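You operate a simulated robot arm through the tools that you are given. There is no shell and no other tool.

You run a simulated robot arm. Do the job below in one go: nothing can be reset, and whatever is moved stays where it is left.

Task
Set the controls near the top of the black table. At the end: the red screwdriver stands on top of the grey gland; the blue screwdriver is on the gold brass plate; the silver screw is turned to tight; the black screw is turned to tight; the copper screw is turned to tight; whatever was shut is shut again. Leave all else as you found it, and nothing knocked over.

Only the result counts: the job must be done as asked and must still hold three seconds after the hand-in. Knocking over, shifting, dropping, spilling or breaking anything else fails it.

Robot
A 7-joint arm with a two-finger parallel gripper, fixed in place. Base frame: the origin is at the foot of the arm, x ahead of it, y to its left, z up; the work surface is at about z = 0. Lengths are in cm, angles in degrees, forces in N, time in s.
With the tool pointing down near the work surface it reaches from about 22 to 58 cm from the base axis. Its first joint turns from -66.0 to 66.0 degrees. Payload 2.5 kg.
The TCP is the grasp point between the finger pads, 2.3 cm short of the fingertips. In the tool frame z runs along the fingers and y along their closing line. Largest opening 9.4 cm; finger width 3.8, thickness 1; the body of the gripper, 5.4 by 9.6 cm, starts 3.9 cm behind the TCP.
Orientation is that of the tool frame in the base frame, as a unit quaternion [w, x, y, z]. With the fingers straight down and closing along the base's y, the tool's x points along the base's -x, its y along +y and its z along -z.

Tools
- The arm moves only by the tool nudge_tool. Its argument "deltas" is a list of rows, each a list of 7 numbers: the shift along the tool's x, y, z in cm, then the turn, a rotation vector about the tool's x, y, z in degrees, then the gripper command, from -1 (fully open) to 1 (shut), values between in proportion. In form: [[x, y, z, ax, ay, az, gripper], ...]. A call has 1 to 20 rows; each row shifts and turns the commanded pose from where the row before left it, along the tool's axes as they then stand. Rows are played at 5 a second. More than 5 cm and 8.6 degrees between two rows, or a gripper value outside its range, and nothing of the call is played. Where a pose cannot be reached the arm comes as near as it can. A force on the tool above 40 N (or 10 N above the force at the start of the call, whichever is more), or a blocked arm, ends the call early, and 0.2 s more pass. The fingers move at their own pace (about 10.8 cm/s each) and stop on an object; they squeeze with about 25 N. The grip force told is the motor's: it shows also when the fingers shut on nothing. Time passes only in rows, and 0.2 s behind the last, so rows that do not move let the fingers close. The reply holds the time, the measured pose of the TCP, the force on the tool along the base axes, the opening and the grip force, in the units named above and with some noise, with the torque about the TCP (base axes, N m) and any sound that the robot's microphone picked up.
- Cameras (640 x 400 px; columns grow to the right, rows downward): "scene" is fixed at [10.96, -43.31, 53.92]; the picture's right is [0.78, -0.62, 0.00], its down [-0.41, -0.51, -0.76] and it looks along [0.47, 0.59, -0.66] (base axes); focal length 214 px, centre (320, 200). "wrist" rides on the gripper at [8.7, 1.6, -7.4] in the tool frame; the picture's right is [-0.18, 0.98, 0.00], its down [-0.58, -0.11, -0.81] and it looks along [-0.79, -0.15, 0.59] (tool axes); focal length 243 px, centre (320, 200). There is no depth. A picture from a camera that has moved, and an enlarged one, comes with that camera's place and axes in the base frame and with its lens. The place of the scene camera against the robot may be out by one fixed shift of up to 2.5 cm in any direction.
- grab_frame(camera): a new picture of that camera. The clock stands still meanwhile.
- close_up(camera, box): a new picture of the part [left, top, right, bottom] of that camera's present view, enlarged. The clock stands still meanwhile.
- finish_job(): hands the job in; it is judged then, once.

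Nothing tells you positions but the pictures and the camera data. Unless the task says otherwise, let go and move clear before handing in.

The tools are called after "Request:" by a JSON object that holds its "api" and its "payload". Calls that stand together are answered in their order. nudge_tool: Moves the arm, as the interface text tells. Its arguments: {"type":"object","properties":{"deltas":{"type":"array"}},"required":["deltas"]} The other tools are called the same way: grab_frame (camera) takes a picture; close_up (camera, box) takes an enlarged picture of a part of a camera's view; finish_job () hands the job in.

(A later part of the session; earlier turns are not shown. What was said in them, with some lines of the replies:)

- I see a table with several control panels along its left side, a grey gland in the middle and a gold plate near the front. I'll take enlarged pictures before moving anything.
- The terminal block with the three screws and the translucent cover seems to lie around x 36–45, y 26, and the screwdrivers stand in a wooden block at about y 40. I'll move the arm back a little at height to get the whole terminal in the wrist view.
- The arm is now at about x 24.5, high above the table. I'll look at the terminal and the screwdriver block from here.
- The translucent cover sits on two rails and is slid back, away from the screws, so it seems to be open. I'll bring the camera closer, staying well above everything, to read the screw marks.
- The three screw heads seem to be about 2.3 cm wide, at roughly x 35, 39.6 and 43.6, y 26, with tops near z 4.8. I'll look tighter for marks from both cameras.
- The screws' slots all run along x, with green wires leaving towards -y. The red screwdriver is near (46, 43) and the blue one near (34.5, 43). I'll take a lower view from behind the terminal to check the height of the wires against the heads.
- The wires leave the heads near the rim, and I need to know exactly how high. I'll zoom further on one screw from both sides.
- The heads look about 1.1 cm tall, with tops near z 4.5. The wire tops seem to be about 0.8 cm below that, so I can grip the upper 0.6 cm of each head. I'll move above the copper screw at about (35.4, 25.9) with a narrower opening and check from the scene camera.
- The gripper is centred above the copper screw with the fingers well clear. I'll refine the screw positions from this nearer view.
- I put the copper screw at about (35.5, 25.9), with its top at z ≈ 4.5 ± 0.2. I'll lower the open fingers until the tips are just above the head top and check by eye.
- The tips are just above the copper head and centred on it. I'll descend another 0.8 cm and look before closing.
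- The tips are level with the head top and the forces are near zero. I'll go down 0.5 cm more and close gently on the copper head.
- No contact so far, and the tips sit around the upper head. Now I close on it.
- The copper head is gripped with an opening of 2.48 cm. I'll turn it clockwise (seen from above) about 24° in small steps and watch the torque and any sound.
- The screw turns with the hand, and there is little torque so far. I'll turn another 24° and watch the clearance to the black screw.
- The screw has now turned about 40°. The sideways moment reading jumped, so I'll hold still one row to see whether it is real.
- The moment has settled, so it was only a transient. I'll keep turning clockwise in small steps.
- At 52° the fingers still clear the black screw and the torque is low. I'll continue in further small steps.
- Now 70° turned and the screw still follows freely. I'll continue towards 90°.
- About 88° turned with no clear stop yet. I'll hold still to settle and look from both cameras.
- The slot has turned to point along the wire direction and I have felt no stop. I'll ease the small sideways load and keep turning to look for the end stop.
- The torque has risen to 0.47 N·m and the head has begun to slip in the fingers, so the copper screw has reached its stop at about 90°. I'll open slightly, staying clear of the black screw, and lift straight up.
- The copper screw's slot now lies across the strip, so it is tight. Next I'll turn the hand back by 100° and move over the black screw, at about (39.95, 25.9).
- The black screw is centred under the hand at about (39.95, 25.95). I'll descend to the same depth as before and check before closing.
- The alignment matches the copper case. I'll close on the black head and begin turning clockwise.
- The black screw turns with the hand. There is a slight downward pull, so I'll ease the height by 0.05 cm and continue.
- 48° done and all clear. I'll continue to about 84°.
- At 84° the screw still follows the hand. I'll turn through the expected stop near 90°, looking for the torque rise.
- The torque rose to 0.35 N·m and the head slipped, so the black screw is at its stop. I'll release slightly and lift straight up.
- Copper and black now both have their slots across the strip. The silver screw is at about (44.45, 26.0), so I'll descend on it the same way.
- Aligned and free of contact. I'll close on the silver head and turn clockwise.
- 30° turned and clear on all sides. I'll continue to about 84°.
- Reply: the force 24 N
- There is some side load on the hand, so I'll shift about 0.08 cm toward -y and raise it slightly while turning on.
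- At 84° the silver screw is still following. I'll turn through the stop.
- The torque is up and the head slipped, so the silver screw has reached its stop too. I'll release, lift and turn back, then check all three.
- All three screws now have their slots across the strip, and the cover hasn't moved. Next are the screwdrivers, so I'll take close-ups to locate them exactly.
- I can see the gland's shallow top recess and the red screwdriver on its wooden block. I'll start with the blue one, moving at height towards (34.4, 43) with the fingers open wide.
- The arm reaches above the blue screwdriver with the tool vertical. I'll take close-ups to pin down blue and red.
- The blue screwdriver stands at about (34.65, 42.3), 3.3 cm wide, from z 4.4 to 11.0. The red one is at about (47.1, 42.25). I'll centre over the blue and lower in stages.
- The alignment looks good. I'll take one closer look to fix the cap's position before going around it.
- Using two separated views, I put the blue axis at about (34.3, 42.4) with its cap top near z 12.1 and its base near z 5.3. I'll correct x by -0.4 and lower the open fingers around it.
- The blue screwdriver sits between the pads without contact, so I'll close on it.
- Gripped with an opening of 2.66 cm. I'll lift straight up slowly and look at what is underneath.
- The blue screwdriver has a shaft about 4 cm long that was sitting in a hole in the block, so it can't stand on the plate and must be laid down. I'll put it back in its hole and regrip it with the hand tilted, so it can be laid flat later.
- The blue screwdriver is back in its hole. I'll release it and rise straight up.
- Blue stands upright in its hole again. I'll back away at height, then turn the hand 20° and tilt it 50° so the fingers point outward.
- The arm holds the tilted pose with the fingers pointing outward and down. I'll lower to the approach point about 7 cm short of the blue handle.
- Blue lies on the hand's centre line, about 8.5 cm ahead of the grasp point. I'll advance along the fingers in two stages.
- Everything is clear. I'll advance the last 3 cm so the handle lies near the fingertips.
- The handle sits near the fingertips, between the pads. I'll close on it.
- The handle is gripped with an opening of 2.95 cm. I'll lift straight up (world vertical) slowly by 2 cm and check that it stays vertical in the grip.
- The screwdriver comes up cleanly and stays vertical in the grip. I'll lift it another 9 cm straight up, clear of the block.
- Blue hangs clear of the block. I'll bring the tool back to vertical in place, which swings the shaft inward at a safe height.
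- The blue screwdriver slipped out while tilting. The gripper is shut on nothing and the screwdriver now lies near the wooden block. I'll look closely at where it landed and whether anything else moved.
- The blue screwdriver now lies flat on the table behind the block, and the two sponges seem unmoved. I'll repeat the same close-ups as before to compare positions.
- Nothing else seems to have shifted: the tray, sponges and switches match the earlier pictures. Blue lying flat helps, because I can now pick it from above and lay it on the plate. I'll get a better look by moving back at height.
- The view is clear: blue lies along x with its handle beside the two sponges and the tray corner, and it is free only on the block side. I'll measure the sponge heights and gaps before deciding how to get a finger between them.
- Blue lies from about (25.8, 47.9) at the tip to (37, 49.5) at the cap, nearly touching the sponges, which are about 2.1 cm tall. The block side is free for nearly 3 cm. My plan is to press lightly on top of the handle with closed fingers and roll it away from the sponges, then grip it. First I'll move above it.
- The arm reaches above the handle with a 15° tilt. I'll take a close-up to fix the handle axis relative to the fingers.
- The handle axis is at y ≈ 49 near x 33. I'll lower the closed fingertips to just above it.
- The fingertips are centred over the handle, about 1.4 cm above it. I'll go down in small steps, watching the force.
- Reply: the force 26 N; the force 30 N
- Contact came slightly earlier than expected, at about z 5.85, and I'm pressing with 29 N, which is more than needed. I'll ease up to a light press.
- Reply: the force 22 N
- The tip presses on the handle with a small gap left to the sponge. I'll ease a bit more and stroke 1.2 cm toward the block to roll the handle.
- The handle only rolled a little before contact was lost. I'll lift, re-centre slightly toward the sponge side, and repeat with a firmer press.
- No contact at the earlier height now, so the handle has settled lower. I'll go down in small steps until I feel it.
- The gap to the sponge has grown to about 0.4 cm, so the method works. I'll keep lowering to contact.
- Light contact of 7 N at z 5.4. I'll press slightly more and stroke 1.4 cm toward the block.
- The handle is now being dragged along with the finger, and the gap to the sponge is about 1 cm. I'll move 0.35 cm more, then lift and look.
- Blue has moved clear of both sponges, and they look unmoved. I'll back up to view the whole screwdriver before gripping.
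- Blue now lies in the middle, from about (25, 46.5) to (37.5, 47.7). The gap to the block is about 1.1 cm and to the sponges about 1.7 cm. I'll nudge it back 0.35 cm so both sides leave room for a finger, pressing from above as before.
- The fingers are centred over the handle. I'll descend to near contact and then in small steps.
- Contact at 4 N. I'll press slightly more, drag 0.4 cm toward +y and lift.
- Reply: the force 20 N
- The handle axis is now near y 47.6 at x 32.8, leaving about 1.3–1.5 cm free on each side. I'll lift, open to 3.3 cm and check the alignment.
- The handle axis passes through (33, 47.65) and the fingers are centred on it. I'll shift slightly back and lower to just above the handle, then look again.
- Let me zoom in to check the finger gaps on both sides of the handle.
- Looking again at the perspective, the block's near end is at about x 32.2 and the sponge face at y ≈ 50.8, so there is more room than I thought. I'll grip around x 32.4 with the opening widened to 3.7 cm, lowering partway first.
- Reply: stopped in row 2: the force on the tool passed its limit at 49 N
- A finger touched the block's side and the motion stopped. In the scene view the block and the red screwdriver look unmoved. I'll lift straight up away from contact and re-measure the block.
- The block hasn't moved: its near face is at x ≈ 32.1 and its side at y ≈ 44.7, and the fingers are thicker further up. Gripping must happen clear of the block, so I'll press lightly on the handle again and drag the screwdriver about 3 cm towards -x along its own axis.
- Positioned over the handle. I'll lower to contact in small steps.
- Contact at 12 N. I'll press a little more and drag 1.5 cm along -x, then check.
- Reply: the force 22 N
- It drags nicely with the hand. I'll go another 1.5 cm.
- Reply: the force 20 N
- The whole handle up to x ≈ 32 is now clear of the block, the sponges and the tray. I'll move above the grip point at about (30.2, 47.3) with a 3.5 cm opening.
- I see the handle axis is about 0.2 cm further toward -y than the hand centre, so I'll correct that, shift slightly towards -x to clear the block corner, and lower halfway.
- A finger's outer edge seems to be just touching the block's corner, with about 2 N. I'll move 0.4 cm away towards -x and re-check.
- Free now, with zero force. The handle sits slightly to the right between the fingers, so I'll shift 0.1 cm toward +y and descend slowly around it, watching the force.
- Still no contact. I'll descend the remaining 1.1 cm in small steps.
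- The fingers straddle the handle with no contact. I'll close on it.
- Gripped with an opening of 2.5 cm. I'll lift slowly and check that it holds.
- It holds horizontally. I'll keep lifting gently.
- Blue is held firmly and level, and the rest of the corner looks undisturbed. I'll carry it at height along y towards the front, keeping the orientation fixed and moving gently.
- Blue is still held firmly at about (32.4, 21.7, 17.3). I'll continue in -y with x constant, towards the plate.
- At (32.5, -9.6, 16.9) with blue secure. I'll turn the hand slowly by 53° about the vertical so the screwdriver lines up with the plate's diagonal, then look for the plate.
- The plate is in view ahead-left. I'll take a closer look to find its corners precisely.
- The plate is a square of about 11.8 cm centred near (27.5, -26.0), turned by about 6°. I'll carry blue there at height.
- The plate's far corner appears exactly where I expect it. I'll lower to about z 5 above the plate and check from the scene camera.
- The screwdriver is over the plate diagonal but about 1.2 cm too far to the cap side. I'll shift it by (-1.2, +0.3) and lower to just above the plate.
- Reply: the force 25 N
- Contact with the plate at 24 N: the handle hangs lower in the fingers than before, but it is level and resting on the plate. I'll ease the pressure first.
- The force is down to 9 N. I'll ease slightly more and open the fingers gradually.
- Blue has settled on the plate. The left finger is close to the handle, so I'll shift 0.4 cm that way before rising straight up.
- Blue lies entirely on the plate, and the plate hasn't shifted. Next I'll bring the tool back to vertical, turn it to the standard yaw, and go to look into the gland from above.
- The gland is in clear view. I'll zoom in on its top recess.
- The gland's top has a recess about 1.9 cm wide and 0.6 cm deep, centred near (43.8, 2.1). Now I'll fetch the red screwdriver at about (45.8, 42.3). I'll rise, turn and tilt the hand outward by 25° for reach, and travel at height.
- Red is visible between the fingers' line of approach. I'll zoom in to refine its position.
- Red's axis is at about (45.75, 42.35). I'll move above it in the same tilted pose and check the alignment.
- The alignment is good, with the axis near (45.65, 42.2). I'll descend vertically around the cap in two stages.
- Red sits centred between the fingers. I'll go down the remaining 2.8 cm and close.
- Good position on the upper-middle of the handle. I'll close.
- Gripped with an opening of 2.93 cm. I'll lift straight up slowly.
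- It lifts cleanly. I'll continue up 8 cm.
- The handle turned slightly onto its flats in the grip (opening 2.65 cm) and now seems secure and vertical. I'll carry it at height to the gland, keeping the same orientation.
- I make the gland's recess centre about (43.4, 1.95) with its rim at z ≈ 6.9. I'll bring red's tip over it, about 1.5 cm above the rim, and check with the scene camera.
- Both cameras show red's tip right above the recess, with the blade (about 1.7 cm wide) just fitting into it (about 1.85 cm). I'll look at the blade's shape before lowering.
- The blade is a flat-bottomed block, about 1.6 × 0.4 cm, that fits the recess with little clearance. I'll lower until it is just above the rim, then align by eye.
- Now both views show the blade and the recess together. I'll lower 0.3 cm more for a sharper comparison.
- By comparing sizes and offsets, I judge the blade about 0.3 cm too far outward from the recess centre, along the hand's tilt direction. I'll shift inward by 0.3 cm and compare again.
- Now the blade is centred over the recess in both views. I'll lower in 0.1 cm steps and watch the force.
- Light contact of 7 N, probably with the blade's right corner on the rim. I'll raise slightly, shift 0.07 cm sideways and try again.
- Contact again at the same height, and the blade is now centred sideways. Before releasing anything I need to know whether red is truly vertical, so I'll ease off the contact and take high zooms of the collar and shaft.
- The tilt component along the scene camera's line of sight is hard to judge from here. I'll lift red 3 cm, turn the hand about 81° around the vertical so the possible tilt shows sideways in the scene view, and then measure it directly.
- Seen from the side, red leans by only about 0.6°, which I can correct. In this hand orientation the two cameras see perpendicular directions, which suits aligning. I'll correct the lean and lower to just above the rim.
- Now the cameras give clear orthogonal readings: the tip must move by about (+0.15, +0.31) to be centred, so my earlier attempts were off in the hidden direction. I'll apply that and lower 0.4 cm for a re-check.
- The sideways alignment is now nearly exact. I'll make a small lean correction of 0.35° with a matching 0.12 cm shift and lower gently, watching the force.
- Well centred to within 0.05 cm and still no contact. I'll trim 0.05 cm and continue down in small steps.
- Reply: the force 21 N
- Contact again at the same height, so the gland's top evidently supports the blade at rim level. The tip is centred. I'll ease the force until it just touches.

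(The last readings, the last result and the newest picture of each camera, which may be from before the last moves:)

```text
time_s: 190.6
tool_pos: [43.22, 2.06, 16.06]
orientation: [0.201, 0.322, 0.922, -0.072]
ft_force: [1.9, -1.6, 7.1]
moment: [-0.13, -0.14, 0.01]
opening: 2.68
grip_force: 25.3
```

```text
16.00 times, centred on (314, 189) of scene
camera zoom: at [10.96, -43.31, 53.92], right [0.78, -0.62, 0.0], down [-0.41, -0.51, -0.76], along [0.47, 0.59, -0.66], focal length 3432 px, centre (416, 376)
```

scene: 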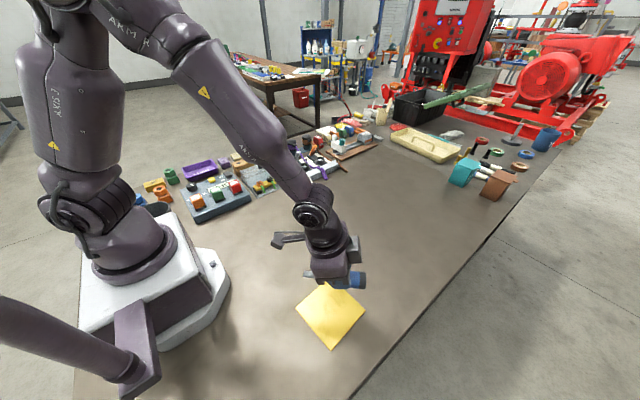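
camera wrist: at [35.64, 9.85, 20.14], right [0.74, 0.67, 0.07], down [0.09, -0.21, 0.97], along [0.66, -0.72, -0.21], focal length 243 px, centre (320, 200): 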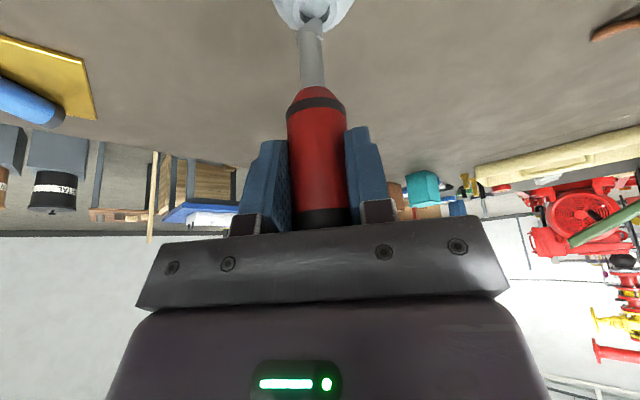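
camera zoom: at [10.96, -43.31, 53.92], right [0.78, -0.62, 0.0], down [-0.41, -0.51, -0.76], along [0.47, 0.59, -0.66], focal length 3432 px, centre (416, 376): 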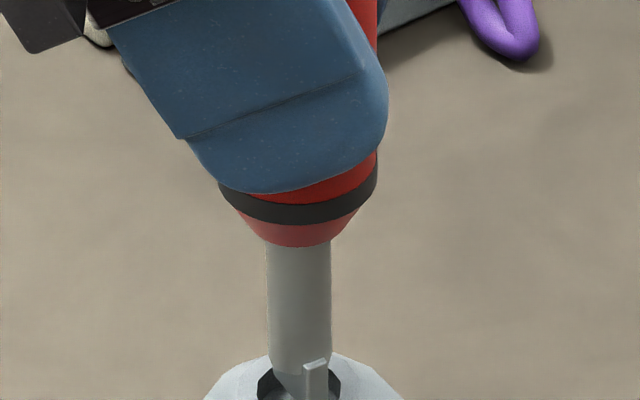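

Contact is light now. Red seems to lean by about 0.9° with its tip to the left. I'll lift 0.3 cm, correct that lean and re-check before lowering again.

Request:
{"api": "nudge_tool", "payload": {"deltas": [[-0.127, 0, -0.271, 0, 0, 0, 1], [0.117, 0, -0.053, 0, -0.8, 0, 1], [0, 0, 0, 0, 0, 0, 1]]}}

Request:
{"api": "close_up", "payload": {"camera": "scene", "box": [300, 180, 328, 198]}}

Request:
{"api": "close_up", "payload": {"camera": "scene", "box": [300, 186, 328, 204]}}

Request:
{"api": "close_up", "payload": {"camera": "wrist", "box": [268, 0, 364, 60]}}

```text
time_s: 191.3
tool_pos: [43.08, 2.26, 16.35]
orientation: [0.208, 0.32, 0.921, -0.074]
ft_force: [0.6, -0.1, -1.0]
moment: [0.01, 0.0, 0.01]
opening: 2.65
grip_force: 24.3
```

```text
16.00 times, centred on (314, 189) of scene
camera zoom: at [10.96, -43.31, 53.92], right [0.78, -0.62, 0.0], down [-0.41, -0.51, -0.76], along [0.47, 0.59, -0.66], focal length 3432 px, centre (416, 376)
```

zoom: 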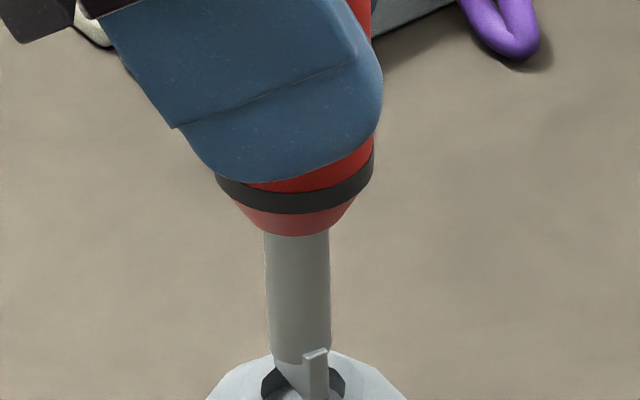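

```text
16.00 times, centred on (314, 195) of scene
camera zoom: at [10.96, -43.31, 53.92], right [0.78, -0.62, 0.0], down [-0.41, -0.51, -0.76], along [0.47, 0.59, -0.66], focal length 3432 px, centre (416, 280)
```

zoom: 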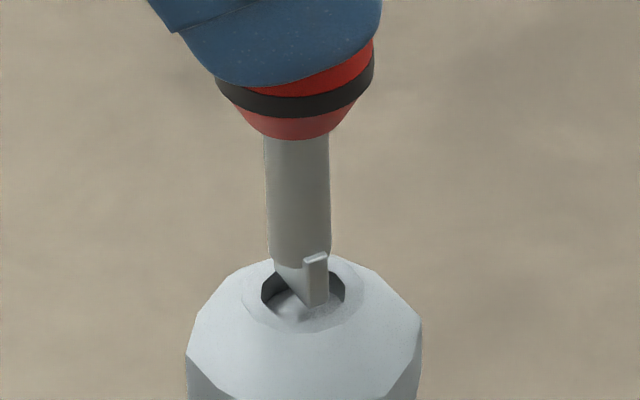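

```text
6.67 times, centred on (316, 30) of wrist
camera zoom: at [35.55, 10.36, 19.46], right [0.74, 0.67, 0.08], down [0.07, -0.19, 0.98], along [0.67, -0.72, -0.19], focal length 1618 px, centre (347, 1333)
```

zoom: 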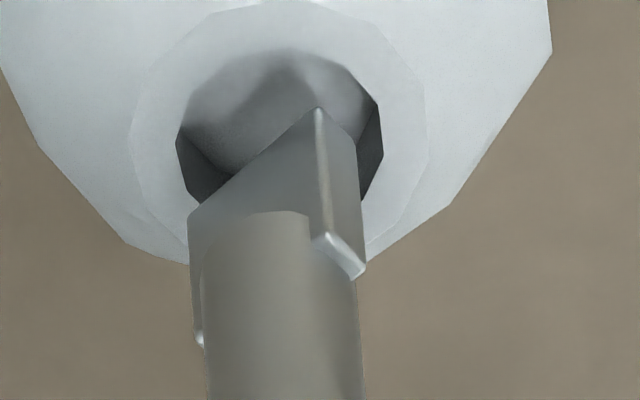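

The lean is now within about 0.3° of vertical. I'll trim the position by (0.04, 0.07) and lower gently to a light touch.

Request:
{"api": "nudge_tool", "payload": {"deltas": [[-0.035, 0.07, 0.016, 0, 0, 0, 1], [0.063, 0, 0.136, 0, 0, 0, 1], [0, 0, 0, 0, 0, 0, 1]]}}

Request:
{"api": "nudge_tool", "payload": {"deltas": [[0.03, 0, 0.064, 0, 0, 0, 1], [0, 0, 0, 0, 0, 0, 1]]}}

Request:
{"api": "nudge_tool", "payload": {"deltas": [[0.021, 0, 0.045, 0, 0, 0, 1], [0, 0, 0, 0, 0, 0, 1]]}}

```text
time_s: 192.2
tool_pos: [43.26, 2.28, 16.37]
orientation: [0.208, 0.321, 0.921, -0.074]
ft_force: [0.0, -0.5, -0.2]
moment: [0.01, 0.02, -0.01]
opening: 2.7
grip_force: 25.0
```

```text
time_s: 192.8
tool_pos: [43.16, 2.36, 16.14]
orientation: [0.208, 0.321, 0.921, -0.074]
ft_force: [-0.1, -0.8, -0.4]
moment: [-0.04, 0.01, 0.03]
opening: 2.68
grip_force: 25.2
```

```text
time_s: 193.3
tool_pos: [43.24, 2.27, 16.24]
orientation: [0.208, 0.321, 0.921, -0.074]
ft_force: [0.5, 0.7, -1.6]
moment: [0.03, -0.04, -0.01]
opening: 2.65
grip_force: 24.8
```

No contact yet. I'll continue down in tiny steps.

Request:
{"api": "nudge_tool", "payload": {"deltas": [[0.021, 0, 0.045, 0, 0, 0, 1], [0, 0, 0, 0, 0, 0, 1]]}}

Request:
{"api": "nudge_tool", "payload": {"deltas": [[0.021, 0, 0.045, 0, 0, 0, 1], [0, 0, 0, 0, 0, 0, 1]]}}

```text
time_s: 193.9
tool_pos: [43.23, 2.34, 16.12]
orientation: [0.209, 0.321, 0.921, -0.074]
ft_force: [-0.5, 0.2, -0.9]
moment: [0.03, 0.01, 0.03]
opening: 2.65
grip_force: 24.9
```

```text
time_s: 194.6
tool_pos: [43.21, 2.4, 16.0]
orientation: [0.209, 0.321, 0.921, -0.074]
ft_force: [-2.7, 0.4, 6.7]
moment: [-0.01, 0.09, 0.01]
opening: 2.64
grip_force: 24.8
```

A touch of about 8 N. I'll check the alignment and lean in this state.

Request:
{"api": "close_up", "payload": {"camera": "scene", "box": [300, 180, 328, 198]}}

Request:
{"api": "close_up", "payload": {"camera": "scene", "box": [300, 186, 328, 204]}}

Request:
{"api": "close_up", "payload": {"camera": "wrist", "box": [268, 0, 364, 60]}}

```text
16.00 times, centred on (314, 189) of scene
camera zoom: at [10.96, -43.31, 53.92], right [0.78, -0.62, 0.0], down [-0.41, -0.51, -0.76], along [0.47, 0.59, -0.66], focal length 3432 px, centre (416, 376)
```

zoom: 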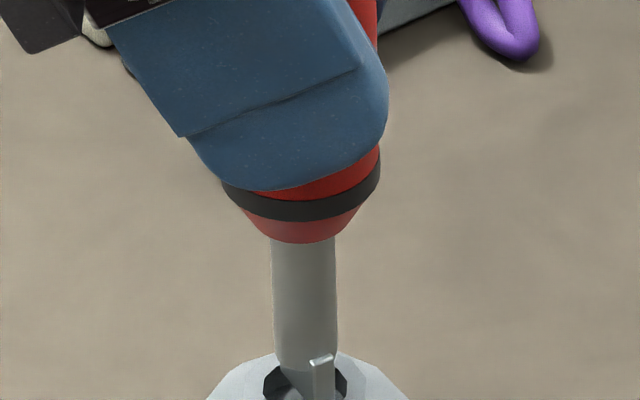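

```text
16.00 times, centred on (314, 195) of scene
camera zoom: at [10.96, -43.31, 53.92], right [0.78, -0.62, 0.0], down [-0.41, -0.51, -0.76], along [0.47, 0.59, -0.66], focal length 3432 px, centre (416, 280)
```

zoom: 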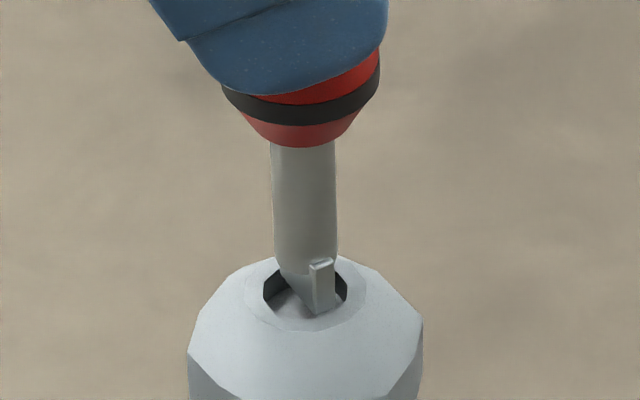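

```text
6.67 times, centred on (316, 30) of wrist
camera zoom: at [35.71, 10.4, 19.16], right [0.74, 0.67, 0.08], down [0.07, -0.19, 0.98], along [0.67, -0.72, -0.19], focal length 1618 px, centre (347, 1333)
```

zoom: 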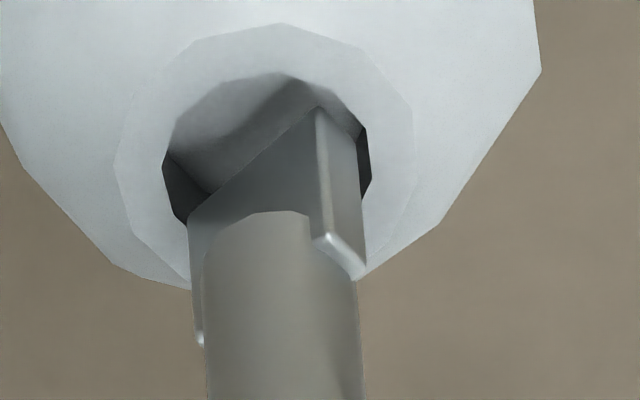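

Aligned and vertical as far as I can measure. Now a careful test: I'll open the fingers by less than 0.1 cm, so they still cage the handle, and see whether red stands on its own.

Request:
{"api": "nudge_tool", "payload": {"deltas": [[0, 0, 0, 0, 0, 0, 0.44], [0, 0, 0, 0, 0, 0, 0.43], [0, 0, 0, 0, 0, 0, 0.42], [0, 0, 0, 0, 0, 0, 0.42], [0, 0, 0, 0, 0, 0, 0.42]]}}

Request:
{"api": "close_up", "payload": {"camera": "scene", "box": [300, 180, 328, 198]}}

Request:
{"api": "close_up", "payload": {"camera": "scene", "box": [300, 186, 328, 204]}}

Request:
{"api": "close_up", "payload": {"camera": "wrist", "box": [230, 80, 430, 235]}}

```text
time_s: 195.8
tool_pos: [43.13, 2.22, 16.04]
orientation: [0.209, 0.321, 0.921, -0.074]
ft_force: [-0.8, 0.4, -0.4]
moment: [-0.02, -0.01, 0.01]
opening: 2.73
grip_force: 0.1
```

```text
16.00 times, centred on (314, 189) of scene
camera zoom: at [10.96, -43.31, 53.92], right [0.78, -0.62, 0.0], down [-0.41, -0.51, -0.76], along [0.47, 0.59, -0.66], focal length 3432 px, centre (416, 376)
```

zoom: 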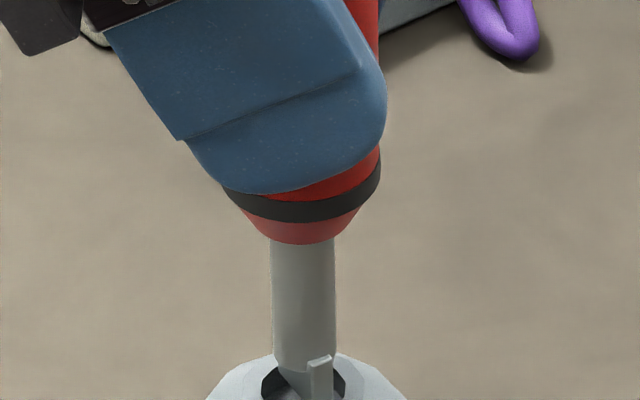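

```text
16.00 times, centred on (314, 195) of scene
camera zoom: at [10.96, -43.31, 53.92], right [0.78, -0.62, 0.0], down [-0.41, -0.51, -0.76], along [0.47, 0.59, -0.66], focal length 3432 px, centre (416, 280)
```

zoom: 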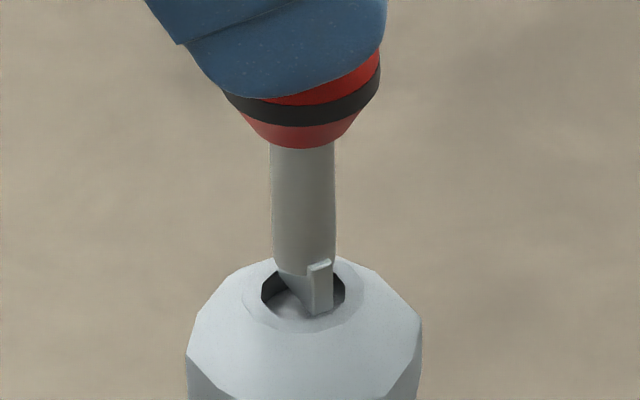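

```text
2.58 times, centred on (330, 158) of wrist
camera zoom: at [35.68, 10.41, 19.13], right [0.74, 0.67, 0.08], down [0.07, -0.19, 0.98], along [0.67, -0.72, -0.19], focal length 626 px, centre (294, 310)
```

zoom: 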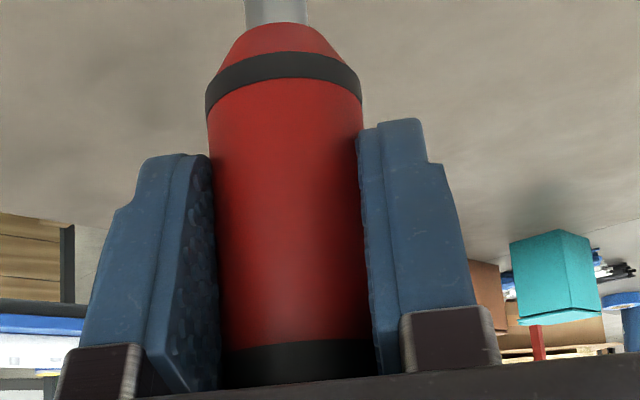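

The fingers no longer carry it: the grip force is zero and red's weight rests on the gland. It looks unchanged. I'll widen the cage a little and look again.

Request:
{"api": "nudge_tool", "payload": {"deltas": [[0, 0, 0, 0, 0, 0, 0.41], [0, 0, 0, 0, 0, 0, 0.4], [0, 0, 0, 0, 0, 0, 0.4], [0, 0, 0, 0, 0, 0, 0.4], [0, 0, 0, 0, 0, 0, 0.4], [0, 0, 0, 0, 0, 0, 0.4]]}}

Request:
{"api": "close_up", "payload": {"camera": "scene", "box": [300, 180, 328, 198]}}

Request:
{"api": "close_up", "payload": {"camera": "wrist", "box": [230, 80, 430, 235]}}

Request:
{"api": "close_up", "payload": {"camera": "wrist", "box": [268, 0, 364, 60]}}

```text
time_s: 197.2
tool_pos: [43.27, 2.32, 15.94]
orientation: [0.209, 0.322, 0.921, -0.074]
ft_force: [0.7, -0.4, -0.4]
moment: [0.02, -0.01, 0.05]
opening: 2.83
grip_force: 0.1
```

```text
16.00 times, centred on (314, 189) of scene
camera zoom: at [10.96, -43.31, 53.92], right [0.78, -0.62, 0.0], down [-0.41, -0.51, -0.76], along [0.47, 0.59, -0.66], focal length 3432 px, centre (416, 376)
```

zoom: 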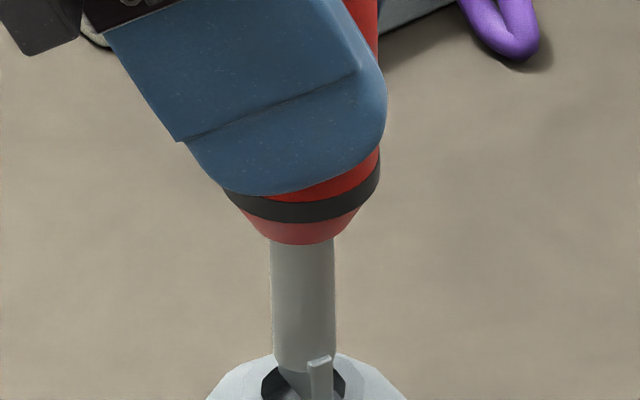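

```text
2.58 times, centred on (330, 158) of wrist
camera zoom: at [35.68, 10.41, 19.13], right [0.74, 0.67, 0.08], down [0.07, -0.19, 0.98], along [0.67, -0.72, -0.19], focal length 626 px, centre (294, 310)
```

zoom: 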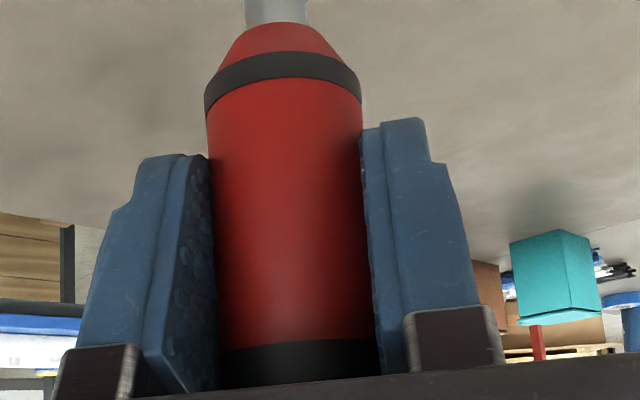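

```text
6.67 times, centred on (316, 30) of wrist
camera zoom: at [35.68, 10.41, 19.13], right [0.74, 0.67, 0.08], down [0.07, -0.19, 0.98], along [0.67, -0.72, -0.19], focal length 1618 px, centre (347, 1333)
```

zoom: 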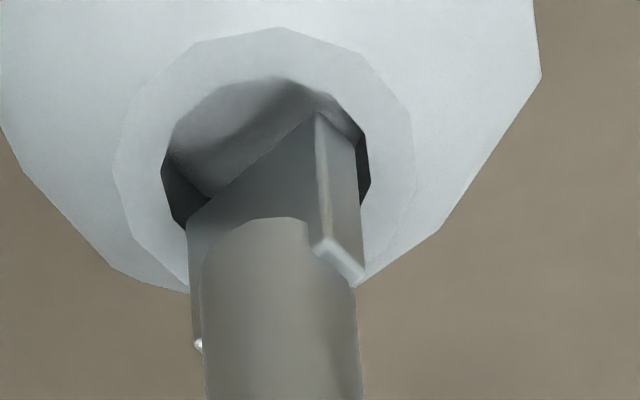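

The handle's top has shifted slightly toward the right pad, perhaps settling upright onto its base. I'll open another small step to see whether it follows or stays.

Request:
{"api": "nudge_tool", "payload": {"deltas": [[0, 0, 0, 0, 0, 0, 0.385], [0, 0, 0, 0, 0, 0, 0.37], [0, 0, 0, 0, 0, 0, 0.37], [0, 0, 0, 0, 0, 0, 0.37], [0, 0, 0, 0, 0, 0, 0.37], [0, 0, 0, 0, 0, 0, 0.37]]}}

Request:
{"api": "close_up", "payload": {"camera": "wrist", "box": [230, 80, 430, 235]}}

Request:
{"api": "close_up", "payload": {"camera": "scene", "box": [300, 180, 328, 198]}}

```text
time_s: 198.6
tool_pos: [43.22, 2.26, 16.09]
orientation: [0.209, 0.321, 0.921, -0.075]
ft_force: [0.6, 0.1, 0.5]
moment: [-0.01, 0.0, 0.0]
opening: 2.95
grip_force: 0.1
```

```text
2.58 times, centred on (330, 158) of wrist
camera zoom: at [35.68, 10.41, 19.12], right [0.74, 0.67, 0.08], down [0.07, -0.19, 0.98], along [0.67, -0.72, -0.19], focal length 626 px, centre (294, 310)
```

zoom: 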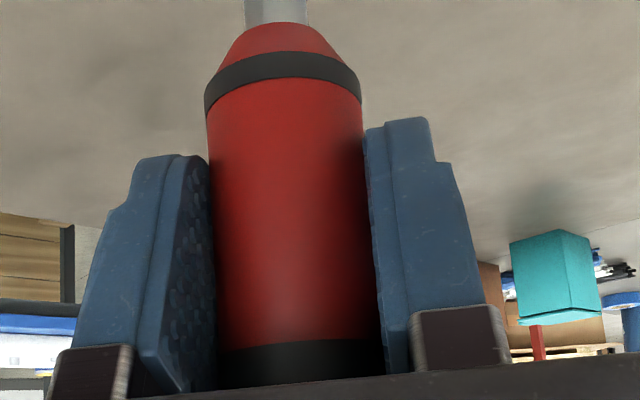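

```text
16.00 times, centred on (314, 189) of scene
camera zoom: at [10.96, -43.31, 53.92], right [0.78, -0.62, 0.0], down [-0.41, -0.51, -0.76], along [0.47, 0.59, -0.66], focal length 3432 px, centre (416, 376)
```

zoom: 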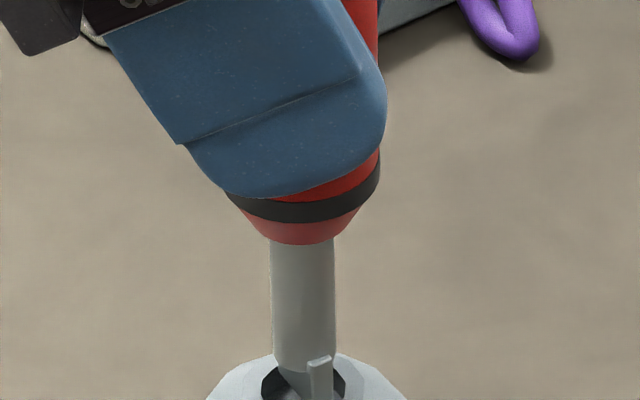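

The pad moved away and the handle stayed, so red appears to be standing on its own. I'll open further in steps and keep watching.

Request:
{"api": "nudge_tool", "payload": {"deltas": [[0, 0, 0, 0, 0, 0, 0.37], [0, 0, 0, 0, 0, 0, 0.37], [0, 0, 0, 0, 0, 0, 0.37], [0, 0, 0, 0, 0, 0, 0.35], [0, 0, 0, 0, 0, 0, 0.33], [0, 0, 0, 0, 0, 0, 0.33], [0, 0, 0, 0, 0, 0, 0.33], [0, 0, 0, 0, 0, 0, 0.33], [0, 0, 0, 0, 0, 0, 0.33]]}}

Request:
{"api": "close_up", "payload": {"camera": "wrist", "box": [230, 80, 430, 235]}}

Request:
{"api": "close_up", "payload": {"camera": "scene", "box": [300, 180, 328, 198]}}

```text
time_s: 200.6
tool_pos: [43.18, 2.3, 16.06]
orientation: [0.208, 0.321, 0.921, -0.074]
ft_force: [0.5, -0.1, 0.6]
moment: [0.02, 0.01, -0.01]
opening: 3.17
grip_force: 0.1
```

```text
2.58 times, centred on (330, 158) of wrist
camera zoom: at [35.68, 10.41, 19.12], right [0.74, 0.67, 0.08], down [0.07, -0.19, 0.98], along [0.67, -0.72, -0.19], focal length 626 px, centre (294, 310)
```

zoom: 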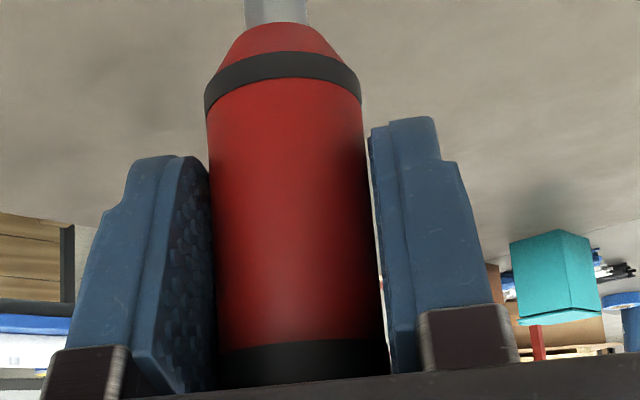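

```text
16.00 times, centred on (314, 189) of scene
camera zoom: at [10.96, -43.31, 53.92], right [0.78, -0.62, 0.0], down [-0.41, -0.51, -0.76], along [0.47, 0.59, -0.66], focal length 3432 px, centre (416, 376)
```

zoom: 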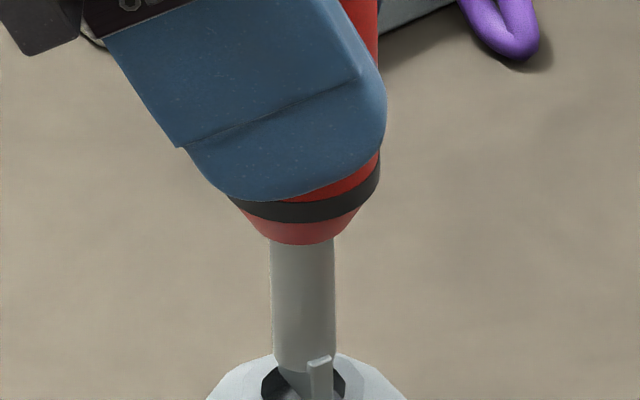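

There is now a visible gap and red stays upright on the gland. I'll open wider slowly, then rise straight up without touching it.

Request:
{"api": "nudge_tool", "payload": {"deltas": [[0, 0, 0, 0, 0, 0, 0.28], [0, 0, 0, 0, 0, 0, 0.22], [0, 0, 0, 0, 0, 0, 0.14], [0, 0, 0, 0, 0, 0, 0.05], [0, 0, 0, 0, 0, 0, -0.05], [0, 0, 0, 0, 0, 0, -0.15], [0, 0, 0, 0, 0, 0, -0.2], [0, 0, 0, 0, 0, 0, -0.2], [0, 0, 0, 0, 0, 0, -0.2]]}}

Request:
{"api": "grab_frame", "payload": {"camera": "wrist"}}

Request:
{"api": "close_up", "payload": {"camera": "scene", "box": [280, 160, 344, 220]}}

```text
time_s: 202.6
tool_pos: [43.19, 2.35, 16.0]
orientation: [0.209, 0.321, 0.921, -0.075]
ft_force: [-0.1, 0.8, -0.1]
moment: [0.01, 0.0, 0.03]
opening: 5.65
grip_force: 0.1
```

```text
taken
camera wrist: at [35.68, 10.41, 19.12], right [0.74, 0.67, 0.08], down [0.07, -0.19, 0.98], along [0.67, -0.72, -0.19], focal length 243 px, centre (320, 200)
```

wrist: 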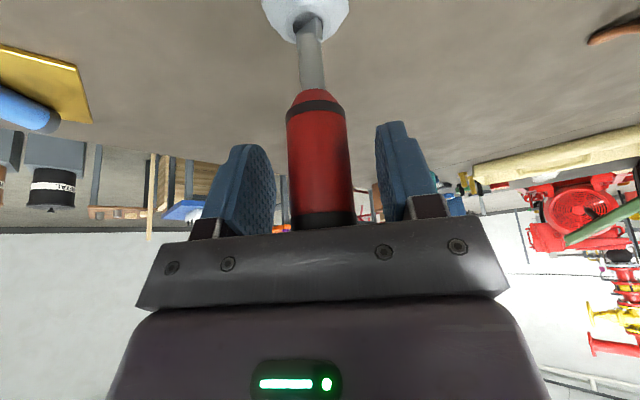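

```text
6.67 times, centred on (312, 190) of scene
camera zoom: at [10.96, -43.31, 53.92], right [0.78, -0.62, 0.0], down [-0.41, -0.51, -0.76], along [0.47, 0.59, -0.66], focal length 1430 px, centre (373, 267)
```

zoom: 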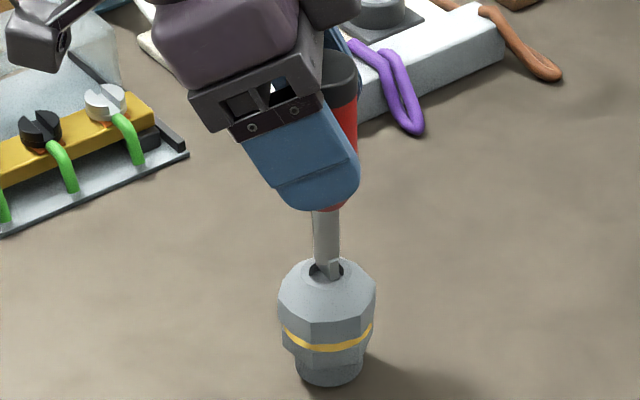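

Red stands free with the fingers well apart. I'll rise straight up slowly.

Request:
{"api": "nudge_tool", "payload": {"deltas": [[-0.13, -0.001, -0.27, 0, 0, 0, -0.2], [-0.22, -0.002, -0.45, 0, 0, 0, -0.2], [-0.43, -0.004, -0.9, 0, 0, 0, -0.2], [-0.43, -0.004, -0.9, 0, 0, 0, -0.2], [-0.65, -0.006, -1.35, 0, 0, 0, -0.2], [-0.87, -0.008, -1.8, 0, 0, 0, -0.2], [-0.87, -0.008, -1.8, 0, 0, 0, -0.2], [-0.87, -0.008, -1.8, 0, 0, 0, -0.2], [-0.87, -0.008, -1.8, 0, 0, 0, -0.2], [0, 0, 0, 0, 0, 0, -0.2]]}}

Request:
{"api": "close_up", "payload": {"camera": "scene", "box": [280, 160, 344, 220]}}

Request:
{"api": "grab_frame", "payload": {"camera": "wrist"}}

```text
time_s: 204.8
tool_pos: [43.29, 2.26, 28.34]
orientation: [0.209, 0.321, 0.921, -0.075]
ft_force: [0.7, -0.1, 0.0]
moment: [0.01, -0.02, 0.03]
opening: 5.64
grip_force: 0.0
```

```text
6.67 times, centred on (312, 190) of scene
camera zoom: at [10.96, -43.31, 53.92], right [0.78, -0.62, 0.0], down [-0.41, -0.51, -0.76], along [0.47, 0.59, -0.66], focal length 1430 px, centre (373, 267)
```

zoom: 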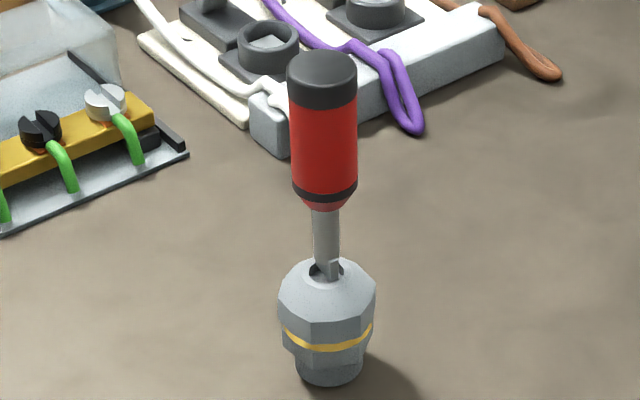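

```text
taken
camera wrist: at [35.73, 10.38, 31.48], right [0.74, 0.67, 0.08], down [0.07, -0.19, 0.98], along [0.67, -0.72, -0.19], focal length 243 px, centre (320, 200)
```

wrist: 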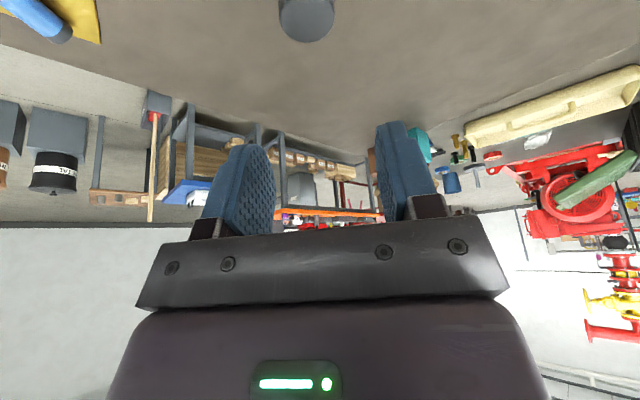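

Red stands upright on the gland and the gland hasn't moved. I'll move the arm clear, back towards its starting pose, and then check the whole table.

Request:
{"api": "nudge_tool", "payload": {"deltas": [[-0.87, 0, -1.8, 0, 0, 0, -0.2], [-0.87, 0, -1.8, 0, 0, 0, -0.2], [-0.87, 0, -1.8, 0, 0, 0, -0.2], [0, 0, 0, 0, 8.3, 0, -0.5], [0, 0, 0, 0, 8.3, 0, -0.8], [0, 0, 0, 0, 8.3, 0, -1], [0, 0, 0, 0, 0, -7.7, -1], [0, 0, 0, 0, 0, -7.7, -1], [0, 0, 0, 0, 0, -7.7, -1], [0, 0, 0, 0, 0, -7.7, -1], [0, 0, 0, 0, 0, -7.7, -1], [0, 0, 0, 0, 0, 0, -1]]}}

Request:
{"api": "nudge_tool", "payload": {"deltas": [[0.9, 2.1, -0.2, 0, 0, 0, -1], [0.9, 2.1, -0.2, 0, 0, 0, -1], [0.9, 2.1, -0.2, 0, 0, 0, -1], [0.9, 2.1, -0.2, 0, 0, 0, -1], [0.9, 2.1, -0.2, 0, 0, 0, -1], [0.9, 2.1, -0.2, 0, 0, 0, -1], [0.9, 2.1, -0.2, 0, 0, 0, -1], [0.9, 2.1, -0.2, 0, 0, 0, -1], [0.9, 2.1, -0.2, 0, 0, 0, -1], [0.9, 2.1, -0.2, 0, 0, 0, -1], [0, 0, 0, 0, 0, 0, -1]]}}

Request:
{"api": "grab_frame", "payload": {"camera": "scene"}}

Request:
{"api": "close_up", "payload": {"camera": "scene", "box": [130, 120, 290, 220]}}

Request:
{"api": "close_up", "payload": {"camera": "scene", "box": [240, 110, 400, 210]}}

Request:
{"api": "close_up", "payload": {"camera": "scene", "box": [270, 260, 398, 340]}}

```text
time_s: 207.3
tool_pos: [43.29, 2.36, 34.24]
orientation: [0.004, -0.002, 1.0, -0.005]
ft_force: [0.0, 0.5, 0.3]
moment: [-0.01, -0.02, 0.05]
opening: 9.39
grip_force: 0.0
```

```text
time_s: 209.8
tool_pos: [34.19, 23.29, 36.07]
orientation: [0.004, -0.002, 1.0, -0.005]
ft_force: [-0.1, -0.5, -0.9]
moment: [-0.02, -0.01, 0.0]
opening: 9.42
grip_force: 0.0
```

```text
taken
```

scene: 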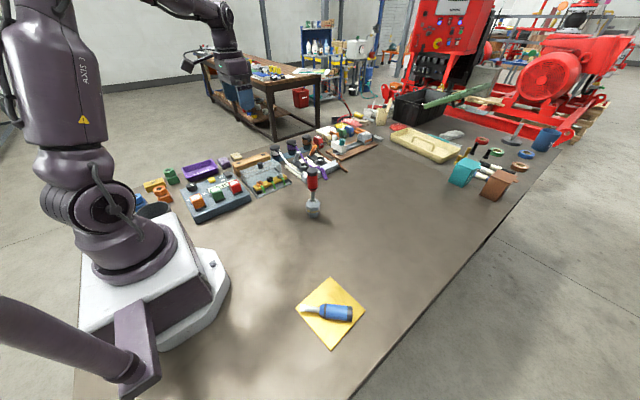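

```text
4.00 times, centred on (210, 170) of scene
camera zoom: at [10.96, -43.31, 53.92], right [0.78, -0.62, 0.0], down [-0.41, -0.51, -0.76], along [0.47, 0.59, -0.66], focal length 858 px, centre (760, 320)
```

zoom: 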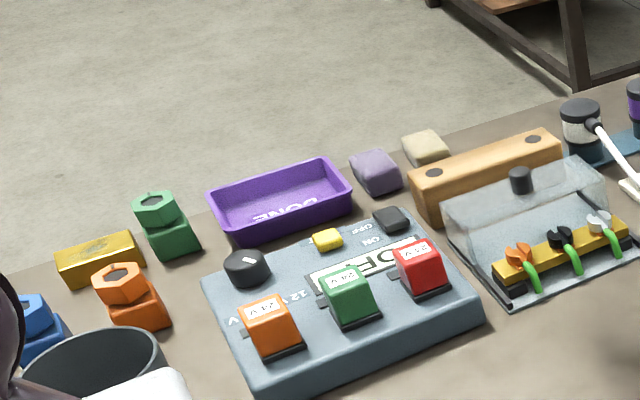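

```text
4.00 times, centred on (320, 160) of scene
camera zoom: at [10.96, -43.31, 53.92], right [0.78, -0.62, 0.0], down [-0.41, -0.51, -0.76], along [0.47, 0.59, -0.66], focal length 858 px, centre (320, 360)
```

zoom: 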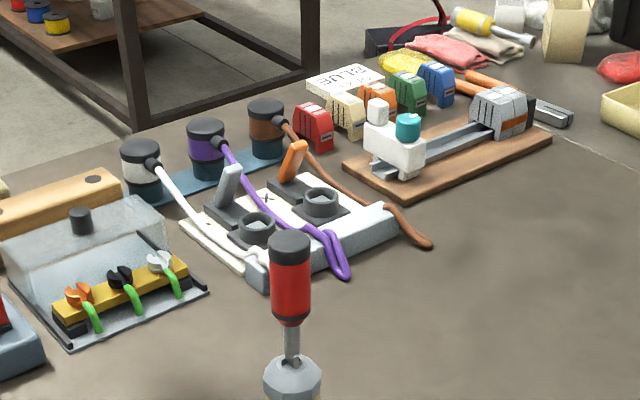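

```text
5.00 times, centred on (334, 300) of scene
camera zoom: at [10.96, -43.31, 53.92], right [0.78, -0.62, 0.0], down [-0.41, -0.51, -0.76], along [0.47, 0.59, -0.66], focal length 1072 px, centre (250, -300)
```

zoom: 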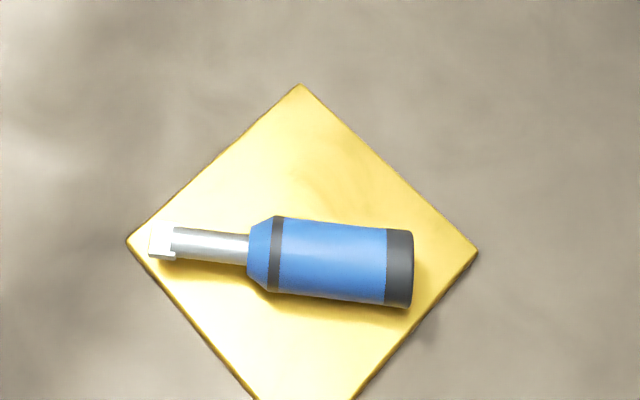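

Everything looks as intended: red stands on the gland, blue lies on the plate, and the rest matches the starting pictures. I'll make one last check of the screw angles from above and of red after a short wait.

Request:
{"api": "nudge_tool", "payload": {"deltas": [[2, 0, 0, 0, 0, 0, -1], [2, 0, 0, 0, 0, 0, -1], [2, 0, 0, 0, 0, 0, -1], [2, 0, 0, 0, 0, 0, -1], [0, 0, 0, 0, 0, 0, -1], [0, 0, 0, 0, 0, 0, -1], [0, 0, 0, 0, 0, 0, -1], [0, 0, 0, 0, 0, 0, -1], [0, 0, 0, 0, 0, 0, -1], [0, 0, 0, 0, 0, 0, -1]]}}

Request:
{"api": "grab_frame", "payload": {"camera": "wrist"}}

Request:
{"api": "close_up", "payload": {"camera": "wrist", "box": [300, 20, 428, 100]}}

Request:
{"api": "close_up", "payload": {"camera": "scene", "box": [280, 160, 344, 220]}}

Request:
{"api": "close_up", "payload": {"camera": "scene", "box": [250, 168, 298, 198]}}

```text
time_s: 211.9
tool_pos: [26.18, 23.2, 36.04]
orientation: [0.003, -0.001, 1.0, -0.005]
ft_force: [0.4, -0.6, 0.0]
moment: [0.02, 0.01, -0.02]
opening: 9.41
grip_force: 0.1
```

```text
taken
camera wrist: at [17.51, 24.91, 43.46], right [0.18, 0.98, -0.01], down [0.58, -0.1, 0.81], along [0.8, -0.15, -0.58], focal length 243 px, centre (320, 200)
```

wrist: 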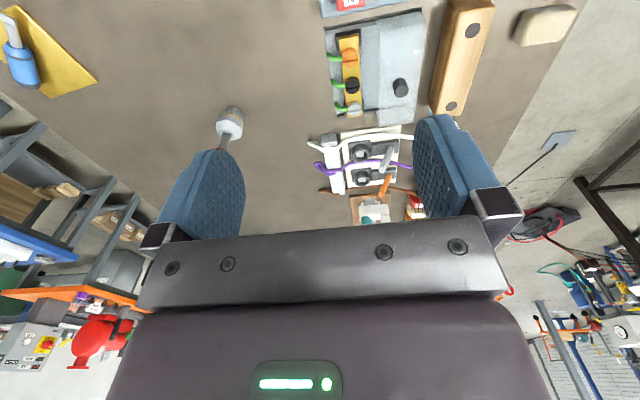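

```text
5.00 times, centred on (364, 60) of wrist
camera zoom: at [17.51, 24.91, 43.46], right [0.18, 0.98, -0.01], down [0.58, -0.1, 0.81], along [0.8, -0.15, -0.58], focal length 1213 px, centre (100, 900)
```

zoom: 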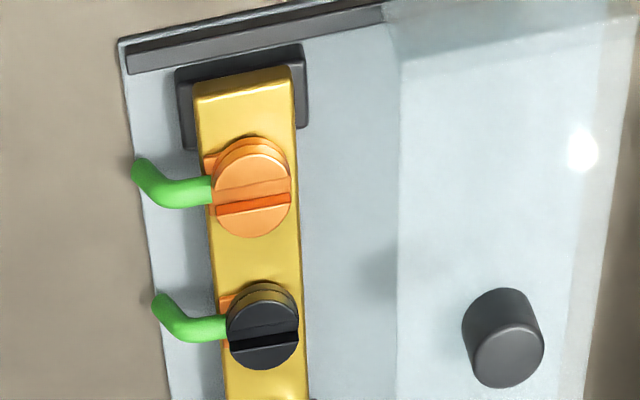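

```text
6.67 times, centred on (312, 190) of scene
camera zoom: at [10.96, -43.31, 53.92], right [0.78, -0.62, 0.0], down [-0.41, -0.51, -0.76], along [0.47, 0.59, -0.66], focal length 1430 px, centre (373, 267)
```

zoom: 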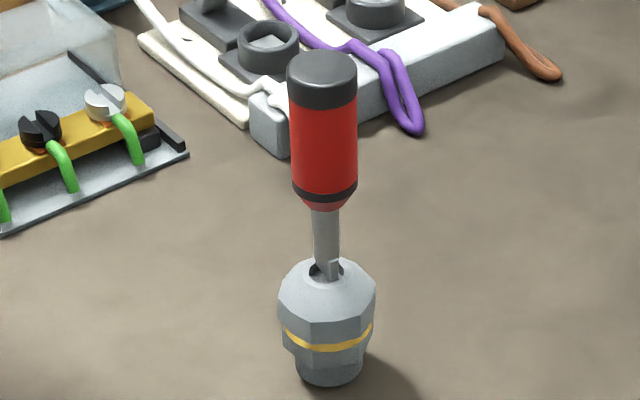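

```text
13.33 times, centred on (274, 183) of scene
camera zoom: at [10.96, -43.31, 53.92], right [0.78, -0.62, 0.0], down [-0.41, -0.51, -0.76], along [0.47, 0.59, -0.66], focal length 2860 px, centre (933, 427)
```

zoom: 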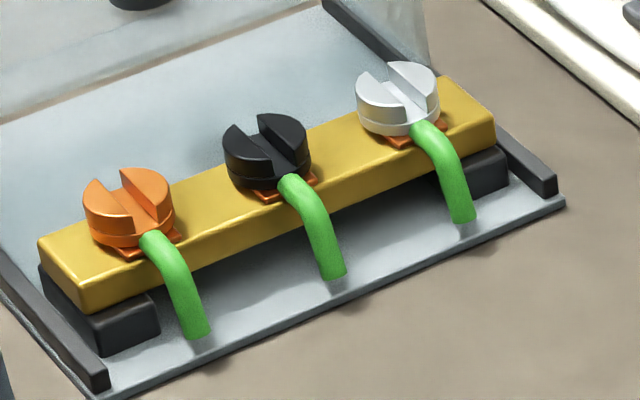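

All three screws sit at the same end-stop angle. Red has stood still on the gland for over nine seconds since I opened the fingers, blue lies within the plate, the cover is as I found it, and the arm is clear. I'm handing in the job.

Request:
{"api": "finish_job", "payload": {}}

```text
The job is handed in.
```

I handed the job in with every item set as asked. I haven't seen the verdict.

- **Screws:** the copper, black and silver screws are each turned clockwise about 90° to where they stop. The slots of all three now lie across the strip.
- **Red screwdriver:** it stands upright, tip down, on the grey gland. Its blade rests on the rim over the gland's shallow recess. It stood still for over nine seconds before I handed in, but the blade is a narrow base.
- **Blue screwdriver:** it lies flat on the gold brass plate. Its shaft makes it hard to stand upright there, so I laid it down.
- **Cover:** the clear cover was slid back off the screws when I started. I took that as open and left it there, so there was nothing to shut again.

Two things went wrong along the way:

- **Blue slipped from the grip:** while I was tilting it, it fell onto the table behind the wooden block. I dragged it clear of the two sponges and picked it up again.
- **A finger hit the block:** one finger pressed against the block's side, and the arm stopped at 49 N.

In the pictures afterwards, the block, sponges, tray and everything else matched the starting pictures. I can't rule out a shift too small to see.
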